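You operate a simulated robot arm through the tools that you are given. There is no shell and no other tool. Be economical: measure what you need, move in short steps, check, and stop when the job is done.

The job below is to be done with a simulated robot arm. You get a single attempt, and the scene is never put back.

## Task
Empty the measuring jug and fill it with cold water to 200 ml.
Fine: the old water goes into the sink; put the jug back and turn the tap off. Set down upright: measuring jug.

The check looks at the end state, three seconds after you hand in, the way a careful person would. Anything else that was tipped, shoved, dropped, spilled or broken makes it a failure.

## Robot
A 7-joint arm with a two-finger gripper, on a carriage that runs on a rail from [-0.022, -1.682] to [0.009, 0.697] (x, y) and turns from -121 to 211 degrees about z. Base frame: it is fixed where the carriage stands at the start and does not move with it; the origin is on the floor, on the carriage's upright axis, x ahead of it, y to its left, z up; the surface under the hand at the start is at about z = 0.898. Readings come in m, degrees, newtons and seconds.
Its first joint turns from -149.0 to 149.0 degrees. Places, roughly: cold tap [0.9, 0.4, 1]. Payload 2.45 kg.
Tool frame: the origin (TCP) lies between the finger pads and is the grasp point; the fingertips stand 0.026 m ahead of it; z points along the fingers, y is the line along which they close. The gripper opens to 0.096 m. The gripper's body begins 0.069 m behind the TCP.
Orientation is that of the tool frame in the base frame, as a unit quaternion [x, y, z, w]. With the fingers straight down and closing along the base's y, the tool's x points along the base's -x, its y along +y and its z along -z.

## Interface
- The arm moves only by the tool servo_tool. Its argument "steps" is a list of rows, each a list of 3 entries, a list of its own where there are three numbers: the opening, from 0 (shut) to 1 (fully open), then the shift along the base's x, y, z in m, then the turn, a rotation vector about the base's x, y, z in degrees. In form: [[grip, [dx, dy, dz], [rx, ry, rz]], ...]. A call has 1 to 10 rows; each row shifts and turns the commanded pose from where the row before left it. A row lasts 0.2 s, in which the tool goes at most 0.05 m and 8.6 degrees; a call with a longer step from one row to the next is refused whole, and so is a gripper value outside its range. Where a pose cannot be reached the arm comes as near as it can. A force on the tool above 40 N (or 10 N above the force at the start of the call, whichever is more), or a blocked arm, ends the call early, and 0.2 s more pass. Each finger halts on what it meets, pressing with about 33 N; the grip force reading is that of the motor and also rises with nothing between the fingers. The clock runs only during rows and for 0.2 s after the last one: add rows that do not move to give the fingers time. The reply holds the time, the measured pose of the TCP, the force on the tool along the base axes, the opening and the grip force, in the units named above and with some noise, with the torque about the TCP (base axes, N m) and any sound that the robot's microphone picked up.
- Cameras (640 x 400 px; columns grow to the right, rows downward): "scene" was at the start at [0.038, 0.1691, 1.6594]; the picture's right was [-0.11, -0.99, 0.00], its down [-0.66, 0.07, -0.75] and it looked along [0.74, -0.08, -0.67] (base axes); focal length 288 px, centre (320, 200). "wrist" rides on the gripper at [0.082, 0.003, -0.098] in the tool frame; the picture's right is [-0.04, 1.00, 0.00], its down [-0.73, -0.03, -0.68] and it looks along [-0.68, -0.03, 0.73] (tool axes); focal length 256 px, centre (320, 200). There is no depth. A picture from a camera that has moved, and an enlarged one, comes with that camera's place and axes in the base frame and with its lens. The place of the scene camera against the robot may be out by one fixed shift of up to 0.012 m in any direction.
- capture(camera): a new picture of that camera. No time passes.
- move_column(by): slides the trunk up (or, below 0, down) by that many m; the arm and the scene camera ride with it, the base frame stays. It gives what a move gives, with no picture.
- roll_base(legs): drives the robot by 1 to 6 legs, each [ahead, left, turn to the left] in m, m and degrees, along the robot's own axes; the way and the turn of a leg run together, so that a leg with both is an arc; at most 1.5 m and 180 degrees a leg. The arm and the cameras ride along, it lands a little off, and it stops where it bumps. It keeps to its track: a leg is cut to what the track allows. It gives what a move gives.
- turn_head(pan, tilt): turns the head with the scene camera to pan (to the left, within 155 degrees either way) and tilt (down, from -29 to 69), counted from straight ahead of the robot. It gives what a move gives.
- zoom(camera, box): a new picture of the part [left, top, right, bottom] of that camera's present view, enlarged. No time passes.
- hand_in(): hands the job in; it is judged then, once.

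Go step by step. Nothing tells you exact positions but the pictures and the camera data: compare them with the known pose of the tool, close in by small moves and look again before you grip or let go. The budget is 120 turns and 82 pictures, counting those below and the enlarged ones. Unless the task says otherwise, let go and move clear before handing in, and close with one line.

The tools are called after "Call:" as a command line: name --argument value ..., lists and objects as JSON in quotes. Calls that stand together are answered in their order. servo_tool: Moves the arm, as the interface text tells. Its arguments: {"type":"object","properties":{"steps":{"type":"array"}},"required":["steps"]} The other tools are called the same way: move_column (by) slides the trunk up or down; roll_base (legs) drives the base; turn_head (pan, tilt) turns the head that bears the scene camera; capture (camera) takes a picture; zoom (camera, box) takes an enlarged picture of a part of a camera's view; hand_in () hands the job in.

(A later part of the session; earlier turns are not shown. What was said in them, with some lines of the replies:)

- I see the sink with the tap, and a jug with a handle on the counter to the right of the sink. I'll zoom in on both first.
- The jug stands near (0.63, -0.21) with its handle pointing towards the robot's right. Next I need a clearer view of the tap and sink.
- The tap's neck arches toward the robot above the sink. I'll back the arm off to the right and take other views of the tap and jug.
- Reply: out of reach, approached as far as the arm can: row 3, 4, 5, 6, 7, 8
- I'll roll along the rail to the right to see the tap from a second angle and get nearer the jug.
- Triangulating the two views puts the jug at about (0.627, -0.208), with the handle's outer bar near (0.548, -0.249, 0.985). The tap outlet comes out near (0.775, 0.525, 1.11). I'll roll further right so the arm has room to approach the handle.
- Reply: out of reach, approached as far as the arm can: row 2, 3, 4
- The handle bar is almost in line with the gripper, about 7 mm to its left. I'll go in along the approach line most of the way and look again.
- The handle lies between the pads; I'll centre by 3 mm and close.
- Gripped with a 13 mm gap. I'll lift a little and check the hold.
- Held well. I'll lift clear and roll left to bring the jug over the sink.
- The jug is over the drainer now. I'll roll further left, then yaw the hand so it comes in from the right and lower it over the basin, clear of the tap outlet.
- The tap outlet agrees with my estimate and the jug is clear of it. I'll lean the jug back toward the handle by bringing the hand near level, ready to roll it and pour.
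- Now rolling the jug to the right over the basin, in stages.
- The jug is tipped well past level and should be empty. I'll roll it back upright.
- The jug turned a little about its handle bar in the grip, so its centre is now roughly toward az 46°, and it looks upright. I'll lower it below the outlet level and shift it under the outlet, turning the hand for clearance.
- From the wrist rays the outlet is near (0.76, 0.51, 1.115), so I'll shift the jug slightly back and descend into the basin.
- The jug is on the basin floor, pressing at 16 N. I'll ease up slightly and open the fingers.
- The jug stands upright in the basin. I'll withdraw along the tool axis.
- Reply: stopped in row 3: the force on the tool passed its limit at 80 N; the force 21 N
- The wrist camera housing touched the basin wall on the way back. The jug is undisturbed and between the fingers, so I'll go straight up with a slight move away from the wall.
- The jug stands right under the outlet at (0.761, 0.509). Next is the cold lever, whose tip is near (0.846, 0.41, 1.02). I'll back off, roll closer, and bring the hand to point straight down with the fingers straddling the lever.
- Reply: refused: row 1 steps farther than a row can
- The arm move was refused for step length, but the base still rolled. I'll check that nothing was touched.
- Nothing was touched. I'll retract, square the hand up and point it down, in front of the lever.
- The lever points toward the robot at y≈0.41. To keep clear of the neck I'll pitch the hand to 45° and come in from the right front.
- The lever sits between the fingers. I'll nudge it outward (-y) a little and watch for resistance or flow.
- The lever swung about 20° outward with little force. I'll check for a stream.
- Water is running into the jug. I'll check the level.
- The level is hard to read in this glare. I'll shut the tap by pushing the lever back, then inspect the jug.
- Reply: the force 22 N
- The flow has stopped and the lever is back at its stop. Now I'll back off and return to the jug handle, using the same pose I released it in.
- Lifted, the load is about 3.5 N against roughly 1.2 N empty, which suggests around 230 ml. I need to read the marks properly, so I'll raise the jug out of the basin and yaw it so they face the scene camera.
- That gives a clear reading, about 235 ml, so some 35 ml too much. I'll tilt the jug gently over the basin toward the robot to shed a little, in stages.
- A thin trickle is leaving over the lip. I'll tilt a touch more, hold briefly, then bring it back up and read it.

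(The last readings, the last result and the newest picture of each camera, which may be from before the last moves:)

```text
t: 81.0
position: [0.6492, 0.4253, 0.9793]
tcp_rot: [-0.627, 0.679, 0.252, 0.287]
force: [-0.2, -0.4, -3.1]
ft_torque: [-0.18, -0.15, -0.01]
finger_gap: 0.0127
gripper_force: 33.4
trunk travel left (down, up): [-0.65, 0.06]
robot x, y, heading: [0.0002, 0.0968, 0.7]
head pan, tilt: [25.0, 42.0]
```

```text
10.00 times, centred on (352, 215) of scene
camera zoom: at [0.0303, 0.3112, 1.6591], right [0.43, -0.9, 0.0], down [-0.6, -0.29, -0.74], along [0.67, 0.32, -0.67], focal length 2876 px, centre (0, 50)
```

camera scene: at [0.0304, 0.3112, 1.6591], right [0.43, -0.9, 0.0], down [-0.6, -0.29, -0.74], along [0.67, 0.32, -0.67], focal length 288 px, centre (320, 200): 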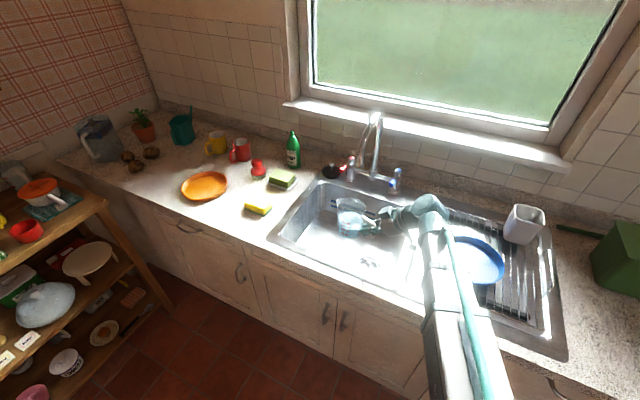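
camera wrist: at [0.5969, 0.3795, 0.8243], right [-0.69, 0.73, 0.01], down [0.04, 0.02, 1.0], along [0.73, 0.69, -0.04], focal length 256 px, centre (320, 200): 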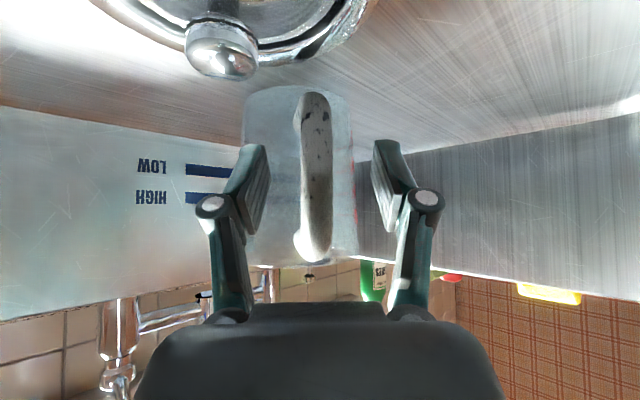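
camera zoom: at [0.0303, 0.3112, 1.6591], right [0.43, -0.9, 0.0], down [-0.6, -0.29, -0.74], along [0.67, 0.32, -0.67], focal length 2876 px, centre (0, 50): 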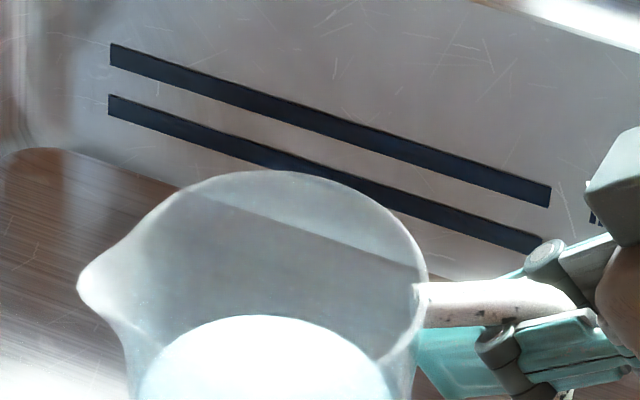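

The jug has swung about its handle bar in the grip, though it looks upright. I'll view it lower in the frame.

Call:
zoom --camera "scene" --box '[304, 208, 384, 258]'

Call:
capture --camera "wrist"

```text
8.00 times, centred on (344, 233) of scene
camera zoom: at [0.0303, 0.3112, 1.6591], right [0.43, -0.9, 0.0], down [-0.6, -0.29, -0.74], along [0.67, 0.32, -0.67], focal length 2300 px, centre (128, -64)
```

zoom: 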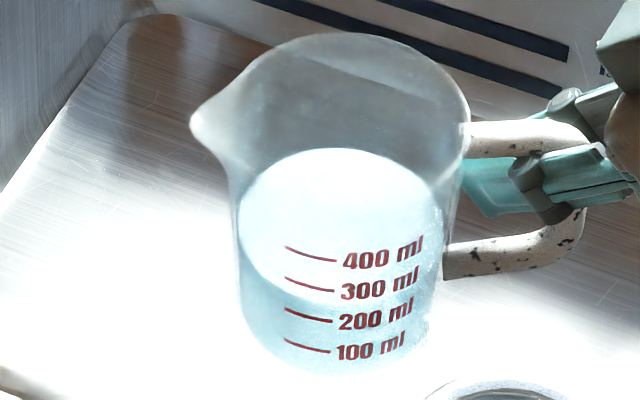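

```text
11 pictures are left
camera wrist: at [0.6339, 0.3007, 0.9896], right [-0.99, 0.12, 0.01], down [0.02, 0.04, 1.0], along [0.12, 0.99, -0.04], focal length 256 px, centre (320, 200)
```

wrist: 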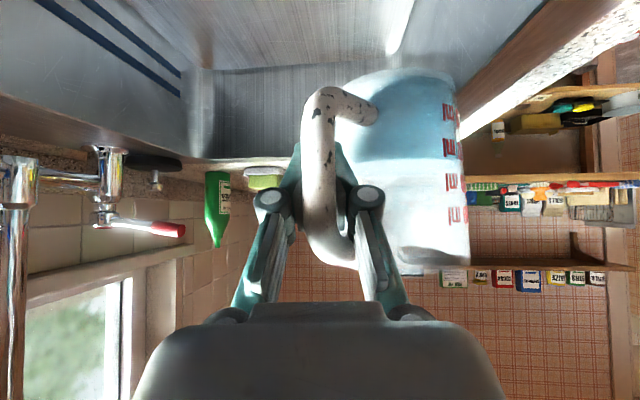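

Call:
zoom --camera "wrist" --box '[330, 60, 490, 270]'

```text
1.90 times, centred on (410, 165) of wrist
camera zoom: at [0.6339, 0.3007, 0.9896], right [-0.99, 0.12, 0.01], down [0.02, 0.04, 1.0], along [0.12, 0.99, -0.04], focal length 488 px, centre (149, 267)
```

zoom: 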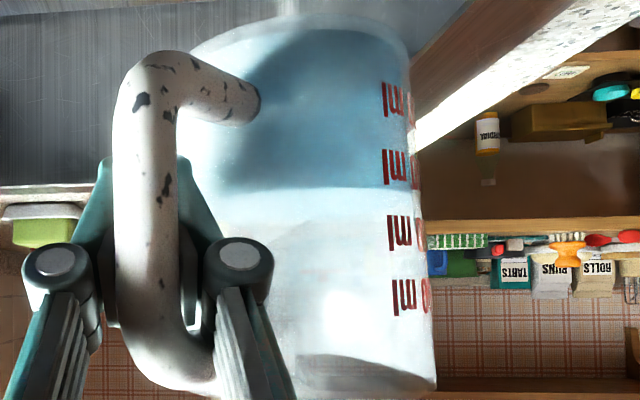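

A closer reading gives about 230 ml, so another 30 ml or so must go. The spout now points away from the handle over the basin, so I'll pour forward over it.

Call:
servo_tool --steps '[[0, [0.035, -0.012, 0.005], [0, 0, 0]], [0, [0.035, -0.012, 0.005], [0, 0, 0]], [0, [0, 0, 0], [-5.39, -4.48, 0]], [0, [0, 0, 0], [-5.39, -4.48, 0]], [0, [0, 0, 0], [-5.39, -4.48, 0]], [0, [0, 0, 0], [-5.39, -4.48, 0]], [0, [0, 0, 0], [-5.39, -4.48, 0]], [0, [0, 0, 0], [-5.39, -4.48, 0]], [0, [0, 0, 0], [-5.39, -4.48, 0]], [0, [0, 0, 0], [0, 0, 0]]]'

Call:
zoom --camera "scene" --box '[294, 190, 390, 250]'

```text
t: 83.2
position: [0.717, 0.4033, 0.9887]
tcp_rot: [0.729, -0.622, 0.155, -0.242]
force: [-0.5, 0.2, -3.4]
ft_torque: [-0.06, -0.07, -0.01]
finger_gap: 0.0128
gripper_force: 33.0
trunk travel left (down, up): [-0.65, 0.06]
robot x, y, heading: [0.0029, 0.0948, 0.5]
head pan, tilt: [25.0, 42.0]
```

```text
6.67 times, centred on (342, 220) of scene
camera zoom: at [0.0302, 0.3112, 1.6591], right [0.43, -0.9, 0.0], down [-0.6, -0.29, -0.74], along [0.67, 0.32, -0.67], focal length 1917 px, centre (173, 67)
```

zoom: 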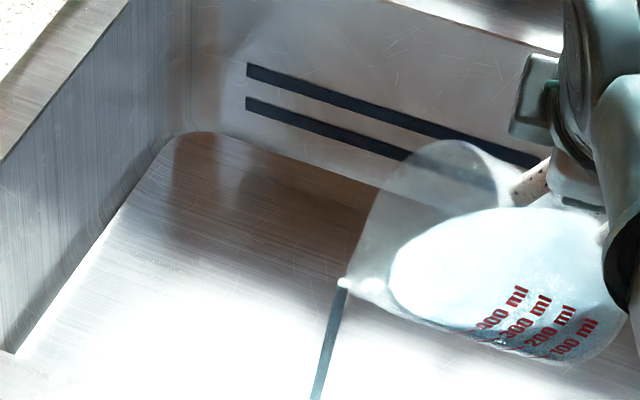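

The spout is pouring now; I'll bring it back up and read again.

Call:
servo_tool --steps '[[0, [0, 0, 0], [5.39, 4.48, 0]], [0, [0, 0, 0], [5.39, 4.48, 0]], [0, [0, 0, 0], [5.39, 4.48, 0]], [0, [0, 0, 0], [5.39, 4.48, 0]], [0, [0, 0, 0], [5.39, 4.48, 0]], [0, [0, 0, 0], [5.39, 4.48, 0]], [0, [0, 0, 0], [5.39, 4.48, 0]], [0, [-0.035, 0.012, -0.005], [0, 0, 0]], [0, [-0.035, 0.012, -0.005], [0, 0, 0]], [0, [0, 0, 0], [0, 0, 0]]]'

Call:
servo_tool --steps '[[0, [0, 0, 0], [0, 0, 0]], [0, [0, 0, 0], [0, 0, 0]]]'

Call:
zoom --camera "wrist" --box '[330, 60, 490, 270]'

```text
t: 85.3
position: [0.6479, 0.4267, 0.9783]
tcp_rot: [-0.627, 0.679, 0.252, 0.286]
force: [-0.6, -0.6, -2.8]
ft_torque: [-0.15, -0.13, 0.0]
finger_gap: 0.0125
gripper_force: 33.5
trunk travel left (down, up): [-0.65, 0.06]
robot x, y, heading: [-0.003, 0.0986, 0.4]
head pan, tilt: [25.0, 42.0]
```

```text
t: 86.0
position: [0.6478, 0.4262, 0.9786]
tcp_rot: [-0.628, 0.679, 0.252, 0.286]
force: [0.2, 0.0, -3.6]
ft_torque: [-0.14, -0.12, -0.01]
finger_gap: 0.0125
gripper_force: 33.1
trunk travel left (down, up): [-0.65, 0.06]
robot x, y, heading: [-0.0003, 0.0987, 0.4]
head pan, tilt: [25.0, 42.0]
```

```text
1.90 times, centred on (410, 165) of wrist
camera zoom: at [0.6329, 0.3007, 0.989], right [-0.99, 0.12, 0.01], down [0.02, 0.04, 1.0], along [0.12, 0.99, -0.04], focal length 488 px, centre (149, 267)
```

zoom: 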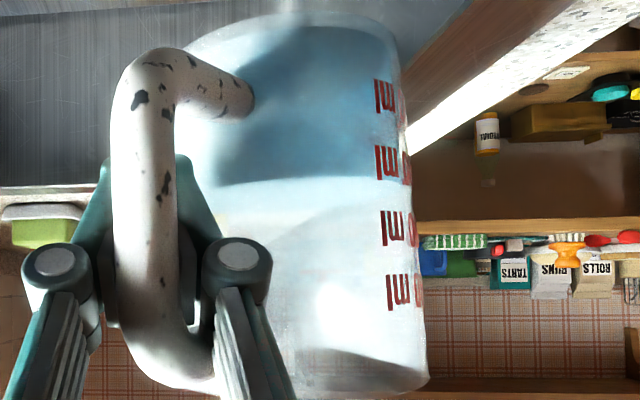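

Call:
zoom --camera "scene" --box '[312, 218, 376, 258]'

```text
10.00 times, centred on (344, 238) of scene
camera zoom: at [0.0303, 0.3112, 1.6591], right [0.43, -0.9, 0.0], down [-0.6, -0.29, -0.74], along [0.67, 0.32, -0.67], focal length 2876 px, centre (80, -180)
```

zoom: 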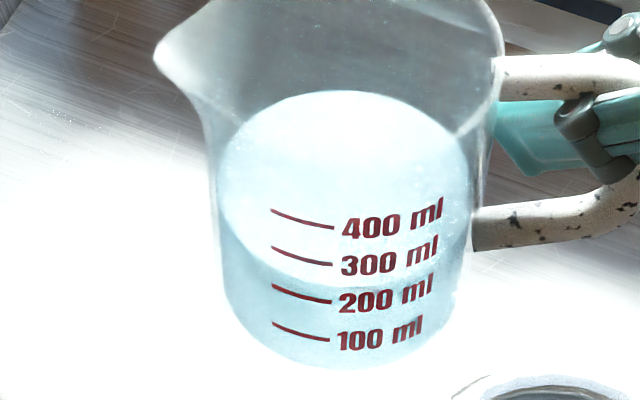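

Both cameras, corrected for perspective, now give about 240 ml, so only a little has gone. I'll repeat the spout pour slightly steeper and hold a little longer.

Call:
servo_tool --steps '[[0, [0.035, -0.012, 0.005], [0, 0, 0]], [0, [0.035, -0.012, 0.005], [0, 0, 0]], [0, [0, 0, 0], [-5.39, -4.48, 0]], [0, [0, 0, 0], [-5.39, -4.48, 0]], [0, [0, 0, 0], [-5.39, -4.48, 0]], [0, [0, 0, 0], [-5.39, -4.48, 0]], [0, [0, 0, 0], [-5.39, -4.48, 0]], [0, [0, 0, 0], [-5.39, -4.48, 0]], [0, [0, 0, 0], [-5.39, -4.48, 0]], [0, [0, 0, 0], [-2.31, -1.92, 0]]]'

Call:
servo_tool --steps '[[0, [0, 0, 0], [0, 0, 0]], [0, [0, 0, 0], [0, 0, 0]], [0, [0, 0, 0], [0, 0, 0]], [0, [0, 0, 0], [5.39, 4.48, 0]], [0, [0, 0, 0], [5.39, 4.48, 0]], [0, [0, 0, 0], [5.39, 4.48, 0]], [0, [0, 0, 0], [5.39, 4.48, 0]], [0, [0, 0, 0], [5.39, 4.48, 0]], [0, [0, 0, 0], [5.39, 4.48, 0]], [0, [0, 0, 0], [5.39, 4.48, 0]]]'

Call:
servo_tool --steps '[[0, [0, 0, 0], [2.31, 1.92, 0]], [0, [-0.035, 0.012, -0.005], [0, 0, 0]], [0, [-0.035, 0.012, -0.005], [0, 0, 0]], [0, [0, 0, 0], [0, 0, 0]], [0, [0, 0, 0], [0, 0, 0]]]'

Call:
zoom --camera "scene" --box '[312, 218, 376, 258]'

```text
t: 88.2
position: [0.7176, 0.4033, 0.9884]
tcp_rot: [0.73, -0.615, 0.179, -0.237]
force: [0.3, -0.6, -3.0]
ft_torque: [-0.07, -0.04, -0.01]
finger_gap: 0.0123
gripper_force: 33.1
trunk travel left (down, up): [-0.65, 0.06]
robot x, y, heading: [0.0008, 0.0976, 0.5]
head pan, tilt: [25.0, 42.0]
```

```text
t: 90.3
position: [0.7188, 0.4032, 0.9881]
tcp_rot: [-0.636, 0.679, 0.229, 0.286]
force: [-0.2, -0.2, -4.0]
ft_torque: [-0.14, -0.1, -0.02]
finger_gap: 0.0125
gripper_force: 32.9
trunk travel left (down, up): [-0.65, 0.06]
robot x, y, heading: [0.0007, 0.0946, 0.7]
head pan, tilt: [25.0, 42.0]
```

```text
t: 91.5
position: [0.6481, 0.4269, 0.9788]
tcp_rot: [-0.627, 0.679, 0.253, 0.287]
force: [0.3, -0.2, -2.8]
ft_torque: [-0.15, -0.11, 0.0]
finger_gap: 0.0126
gripper_force: 33.5
trunk travel left (down, up): [-0.65, 0.06]
robot x, y, heading: [-0.0004, 0.0971, 0.6]
head pan, tilt: [25.0, 42.0]
```

```text
10.00 times, centred on (344, 238) of scene
camera zoom: at [0.0302, 0.3112, 1.6591], right [0.43, -0.9, 0.0], down [-0.6, -0.29, -0.74], along [0.67, 0.32, -0.67], focal length 2876 px, centre (80, -180)
```

zoom: 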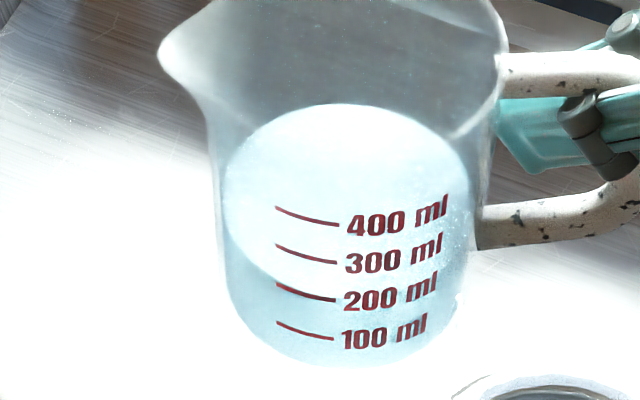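

Call:
zoom --camera "scene" --box '[334, 238, 358, 253]'

```text
16.00 times, centred on (346, 246) of scene
camera zoom: at [0.0302, 0.3112, 1.6591], right [0.43, -0.9, 0.0], down [-0.6, -0.29, -0.74], along [0.67, 0.32, -0.67], focal length 4601 px, centre (-96, -528)
```

zoom: 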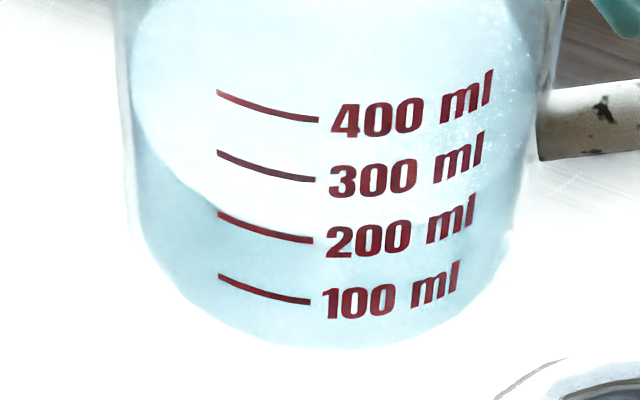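

Reading at the marks' own wall, the level is now at about 200–205 ml. I'll carry the jug back to its original spot, raising it and turning it slowly to restore its handle direction.

Call:
servo_tool --steps '[[0, [0, -0.005, 0.02], [0, 0, -3]], [0, [0, -0.01, 0.03], [0, 0, -5]], [0, [0, -0.02, 0.035], [0, 0, -5]], [0, [0, -0.025, 0.035], [0, 0, -5]], [0, [0, -0.03, 0.03], [0, 0, -5]], [0, [0, -0.035, 0.01], [0, 0, -5]], [0, [0, -0.035, 0], [0, 0, -5]], [0, [0, -0.035, 0], [0, 0, -5]], [0, [0, -0.035, 0], [0, 0, -5]], [0, [0, -0.035, 0], [0, 0, -5]]]'

Call:
servo_tool --steps '[[0, [0, -0.035, 0], [0, 0, -5]], [0, [0, -0.035, 0], [0, 0, -5]], [0, [0, -0.035, 0], [0, 0, -5]], [0, [0, -0.035, 0], [0, 0, -5]], [0, [0, -0.035, 0], [0, 0, -5]], [0, [0, -0.035, 0], [0, 0, -5]], [0, [0, -0.035, 0], [0, 0, -5]], [0, [0, -0.03, 0], [0, 0, -5]], [0, [-0.01, -0.02, 0], [0, 0, -5]], [0, [-0.01, -0.01, 0], [0, 0, -3]]]'

Call:
turn_head --pan -25 --tilt 42

Call:
capture --camera "scene"

```text
t: 93.8
position: [0.6476, 0.1617, 1.1373]
tcp_rot: [-0.297, 0.875, 0.114, 0.364]
force: [0.1, 0.2, -2.8]
ft_torque: [-0.2, 0.01, 0.03]
finger_gap: 0.0122
gripper_force: 32.9
trunk travel left (down, up): [-0.65, 0.06]
robot x, y, heading: [0.0002, 0.0971, 0.7]
head pan, tilt: [25.0, 42.0]
```

```text
t: 96.0
position: [0.6269, -0.1433, 1.1389]
tcp_rot: [0.086, 0.92, -0.044, 0.379]
force: [0.4, 0.3, -2.8]
ft_torque: [-0.1, 0.15, 0.01]
finger_gap: 0.0123
gripper_force: 33.1
trunk travel left (down, up): [-0.65, 0.06]
robot x, y, heading: [0.0009, 0.096, 0.5]
head pan, tilt: [25.0, 42.0]
```

```text
t: 97.1
position: [0.6282, -0.1429, 1.138]
tcp_rot: [0.085, 0.92, -0.045, 0.38]
force: [0.1, -0.7, -2.6]
ft_torque: [-0.09, 0.14, 0.0]
finger_gap: 0.0123
gripper_force: 33.8
trunk travel left (down, up): [-0.65, 0.06]
robot x, y, heading: [0.0008, 0.1001, 0.6]
head pan, tilt: [-25.0, 42.0]
```

```text
4 pictures are left
camera scene: at [0.0309, 0.2403, 1.6592], right [-0.41, -0.91, 0.0], down [-0.61, 0.28, -0.74], along [0.68, -0.31, -0.67], focal length 288 px, centre (320, 200)
```

scene: 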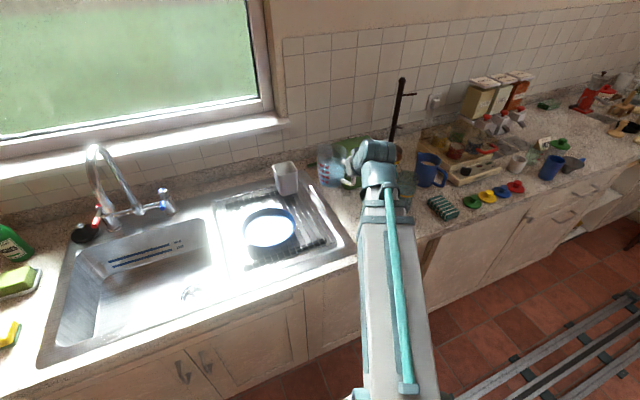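

The jug is over the counter near its home. I'll centre it over the original spot, lower it most of the way and check the tilt.

Call:
servo_tool --steps '[[0, [-0.016, -0.026, 0], [0, 0, -1.5]], [0, [-0.016, -0.026, 0], [0, 0, -1.5]], [0, [-0.016, -0.026, 0], [0, 0, -1.5]], [0, [-0.0165, -0.0255, 0], [0, 0, -1.5]], [0, [0, 0, -0.03], [0, 0, 0]], [0, [0, 0, -0.04], [0, 0, 0]], [0, [0, 0, -0.04], [0, 0, 0]], [0, [0, 0, -0.03], [0, 0, 0]], [0, [0, 0, -0.01], [0, 0, 0]], [0, [0, 0, 0], [0, 0, 0]]]'

Call:
capture --camera "wrist"

```text
t: 99.3
position: [0.5622, -0.2451, 0.9884]
tcp_rot: [0.135, 0.914, -0.066, 0.376]
force: [0.6, -0.2, -2.9]
ft_torque: [-0.11, 0.16, 0.0]
finger_gap: 0.0123
gripper_force: 32.9
trunk travel left (down, up): [-0.65, 0.06]
robot x, y, heading: [0.0018, 0.0949, 0.4]
head pan, tilt: [-25.0, 42.0]
```

```text
3 pictures are left
camera wrist: at [0.4422, -0.2047, 0.9995], right [0.32, 0.95, 0.01], down [0.03, -0.02, 1.0], along [0.95, -0.32, -0.04], focal length 256 px, centre (320, 200)
```

wrist: 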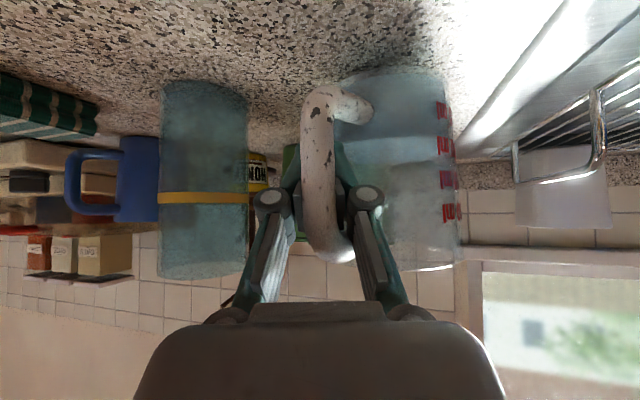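

Call:
servo_tool --steps '[[0, [0, 0, -0.008], [0, 0, 0]], [0, [0, 0, -0.005], [0, 0, 0]], [0, [0, 0, 0], [0, 0, 0]]]'

Call:
servo_tool --steps '[[0, [0, 0, -0.003], [0, 0, 0]], [0, [0, 0, 0], [0, 0, 0]]]'

```text
t: 100.1
position: [0.564, -0.2456, 0.9757]
tcp_rot: [0.133, 0.914, -0.064, 0.377]
force: [0.1, 0.1, -3.6]
ft_torque: [-0.07, 0.14, -0.01]
finger_gap: 0.0124
gripper_force: 33.0
trunk travel left (down, up): [-0.65, 0.06]
robot x, y, heading: [0.0031, 0.0955, 0.8]
head pan, tilt: [-25.0, 42.0]
```

```text
t: 100.7
position: [0.5651, -0.2476, 0.9716]
tcp_rot: [0.133, 0.915, -0.064, 0.376]
force: [0.7, 0.4, -2.6]
ft_torque: [-0.02, 0.18, 0.03]
finger_gap: 0.0122
gripper_force: 33.0
trunk travel left (down, up): [-0.65, 0.06]
robot x, y, heading: [-0.001, 0.0944, 0.5]
head pan, tilt: [-25.0, 42.0]
```

Call:
servo_tool --steps '[[0, [0, 0, -0.002], [0, 0, 0]], [0, [0, 0, 0], [0, 0, 0]]]'

Call:
servo_tool --steps '[[0, [0, 0, -0.002], [0, 0, 0]], [0, [0, 0, 0], [0, 0, 0]]]'

```text
t: 101.3
position: [0.5632, -0.2453, 0.9702]
tcp_rot: [0.133, 0.915, -0.064, 0.377]
force: [-0.7, -0.2, 1.6]
ft_torque: [0.06, -0.23, -0.01]
finger_gap: 0.0124
gripper_force: 32.6
trunk travel left (down, up): [-0.65, 0.06]
robot x, y, heading: [0.0015, 0.0976, 0.4]
head pan, tilt: [-25.0, 42.0]
```

```text
t: 101.9
position: [0.5619, -0.2462, 0.9689]
tcp_rot: [0.133, 0.914, -0.065, 0.378]
force: [-2.9, -0.4, 4.6]
ft_torque: [-0.08, -0.33, 0.02]
finger_gap: 0.0119
gripper_force: 33.0
trunk travel left (down, up): [-0.65, 0.06]
robot x, y, heading: [-0.0008, 0.0956, 0.5]
head pan, tilt: [-25.0, 42.0]
```

The jug is resting on the counter with light contact. I'll open the fingers in place.

Call:
servo_tool --steps '[[0.15, [0, 0, 0], [0, 0, 0]], [0.3, [0, 0, 0], [0, 0, 0]], [0.45, [0, 0, 0], [0, 0, 0]], [0.45, [0, 0, 0], [0, 0, 0]]]'

Call:
capture --camera "wrist"

```text
t: 102.9
position: [0.5627, -0.246, 0.9677]
tcp_rot: [0.133, 0.915, -0.064, 0.376]
force: [-1.2, 0.5, -0.3]
ft_torque: [-0.02, 0.0, 0.02]
finger_gap: 0.0429
gripper_force: 0.0
trunk travel left (down, up): [-0.65, 0.06]
robot x, y, heading: [0.0006, 0.0973, 0.6]
head pan, tilt: [-25.0, 42.0]
```

```text
2 pictures are left
camera wrist: at [0.4425, -0.2059, 0.9787], right [0.32, 0.95, 0.01], down [0.03, -0.02, 1.0], along [0.95, -0.32, -0.04], focal length 256 px, centre (320, 200)
```

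wrist: 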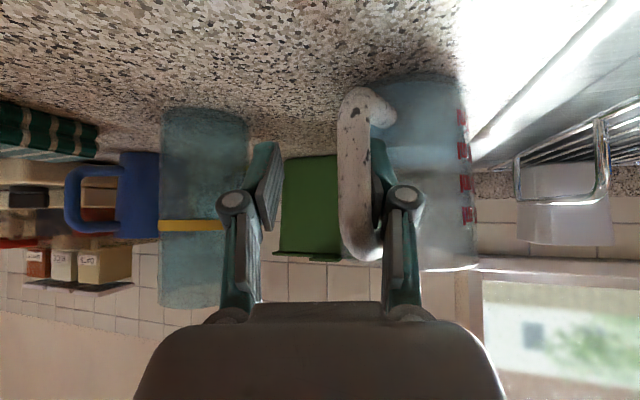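

The jug is standing upright. As the fingers opened it slid about 2 cm toward the sink, which is still its place. The right fingertip is slightly inside the handle loop, so I'll back out slowly, straight along the finger axis.

Call:
servo_tool --steps '[[0.45, [-0.0068, 0.002, 0.0071], [0, 0, 0]], [0.45, [-0.0068, 0.002, 0.0071], [0, 0, 0]], [0.45, [-0.0068, 0.002, 0.0071], [0, 0, 0]]]'

```text
t: 103.7
position: [0.5549, -0.2515, 0.9889]
tcp_rot: [0.133, 0.915, -0.064, 0.376]
force: [0.2, -0.7, -0.7]
ft_torque: [-0.02, 0.0, 0.01]
finger_gap: 0.043
gripper_force: 0.2
out of reach, approached as far as the arm can: row 2, 3
trunk travel left (down, up): [-0.65, 0.06]
robot x, y, heading: [0.0013, 0.0969, 0.6]
head pan, tilt: [-25.0, 42.0]
```

The arm is at its inner reach limit here, so I'll steepen the hand a little, which frees reach and draws the tips back out of the loop.

Call:
servo_tool --steps '[[0.45, [-0.002, 0.003, 0.002], [1.4, 4.8, 0]], [0.45, [-0.003, 0.002, 0.002], [1.4, 4.8, 0]], [0.45, [-0.004, 0.001, 0.002], [1.4, 4.8, 0]], [0.45, [-0.005, 0.001, 0.002], [1.4, 4.8, 0]], [0.45, [0, 0, 0], [0, 0, 0]]]'

Call:
capture --camera "wrist"

```text
t: 104.9
position: [0.5419, -0.2437, 0.9968]
tcp_rot: [0.139, 0.966, -0.041, 0.212]
force: [-0.3, 0.6, -0.3]
ft_torque: [-0.01, -0.01, 0.03]
finger_gap: 0.0432
gripper_force: 0.1
trunk travel left (down, up): [-0.65, 0.06]
robot x, y, heading: [0.0004, 0.0975, 0.5]
head pan, tilt: [-25.0, 42.0]
```

```text
1 pictures are left
camera wrist: at [0.4313, -0.2062, 1.0514], right [0.32, 0.95, 0.0], down [0.36, -0.12, 0.92], along [0.88, -0.3, -0.38], focal length 256 px, centre (320, 200)
```

wrist: 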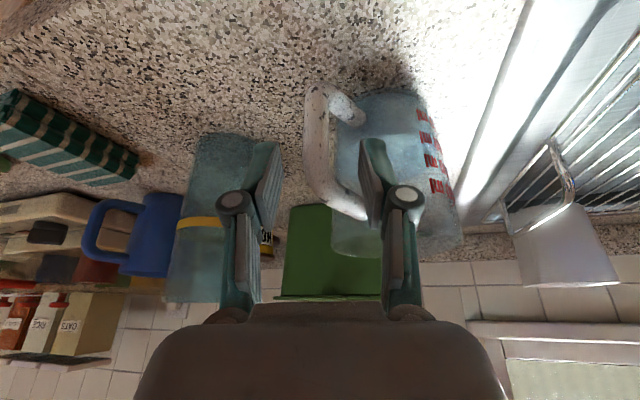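

The fingers are now in front of the handle, clear of the loop. I'll rise straight up and move away.

Call:
servo_tool --steps '[[0.45, [-0.006, 0.0, 0.008], [0, 0, 0]], [0.45, [-0.006, 0, 0.012], [0, 0, 0]], [0.45, [-0.002, 0, 0.02], [0, 0, 0]], [0.45, [0, 0, 0.03], [0, 0, 0]], [0.45, [0, 0, 0.04], [0, 0, 0]], [0.45, [0, 0, 0.04], [0, 0, 0]], [0.45, [0, 0, 0.03], [0, 0, 0]]]'

```text
t: 106.5
position: [0.5277, -0.2433, 1.177]
tcp_rot: [0.139, 0.967, -0.04, 0.211]
force: [0.2, 0.3, -0.1]
ft_torque: [0.0, -0.02, -0.01]
finger_gap: 0.0433
gripper_force: 0.1
trunk travel left (down, up): [-0.65, 0.06]
robot x, y, heading: [0.0041, 0.0948, 0.7]
head pan, tilt: [-25.0, 42.0]
```

Call:
servo_tool --steps '[[0.45, [0.01, 0.045, 0], [0, 0, 0]], [0.45, [0.015, 0.045, 0], [0, 0, 0]], [0.45, [0.015, 0.045, 0], [0, 0, 0]], [0.45, [0.015, 0.045, 0], [0, 0, 0]], [0.45, [0.015, 0.045, 0], [0, 0, 0]], [0.45, [0.01, 0.045, 0], [0, 0, 0]]]'

Call:
turn_head --pan -12 --tilt 42

Call:
capture --camera "scene"

```text
t: 107.9
position: [0.6065, 0.0279, 1.1797]
tcp_rot: [0.139, 0.967, -0.042, 0.211]
force: [0.5, 0.2, 0.0]
ft_torque: [0.02, 0.0, -0.01]
finger_gap: 0.0432
gripper_force: 0.0
trunk travel left (down, up): [-0.65, 0.06]
robot x, y, heading: [-0.0023, 0.0961, 0.7]
head pan, tilt: [-25.0, 42.0]
```

```text
t: 108.7
position: [0.6069, 0.0273, 1.1803]
tcp_rot: [0.139, 0.967, -0.041, 0.211]
force: [0.6, -0.7, 0.0]
ft_torque: [-0.01, 0.0, -0.01]
finger_gap: 0.043
gripper_force: 0.0
trunk travel left (down, up): [-0.65, 0.06]
robot x, y, heading: [-0.0001, 0.0971, 0.6]
head pan, tilt: [-12.0, 42.0]
```

```text
0 pictures are left
camera scene: at [0.0364, 0.2583, 1.6592], right [-0.2, -0.98, 0.0], down [-0.66, 0.13, -0.74], along [0.73, -0.15, -0.67], focal length 288 px, centre (320, 200)
```

scene: 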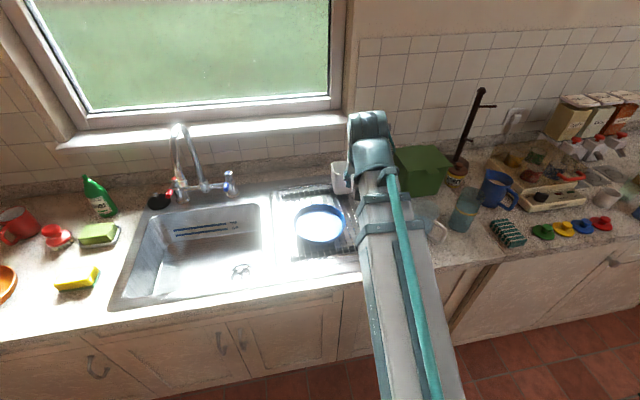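

The jug is back on the counter with its handle visible in its old place, the tap shows no stream, and everything else stands where it was. I'm handing in.

Call:
hand_in

```text
The job is handed in.
```

I emptied the jug into the sink, refilled it with cold water to about 200–205 ml, set it upright back in its place (about 2 cm nearer the sink than before), and turned the tap off.
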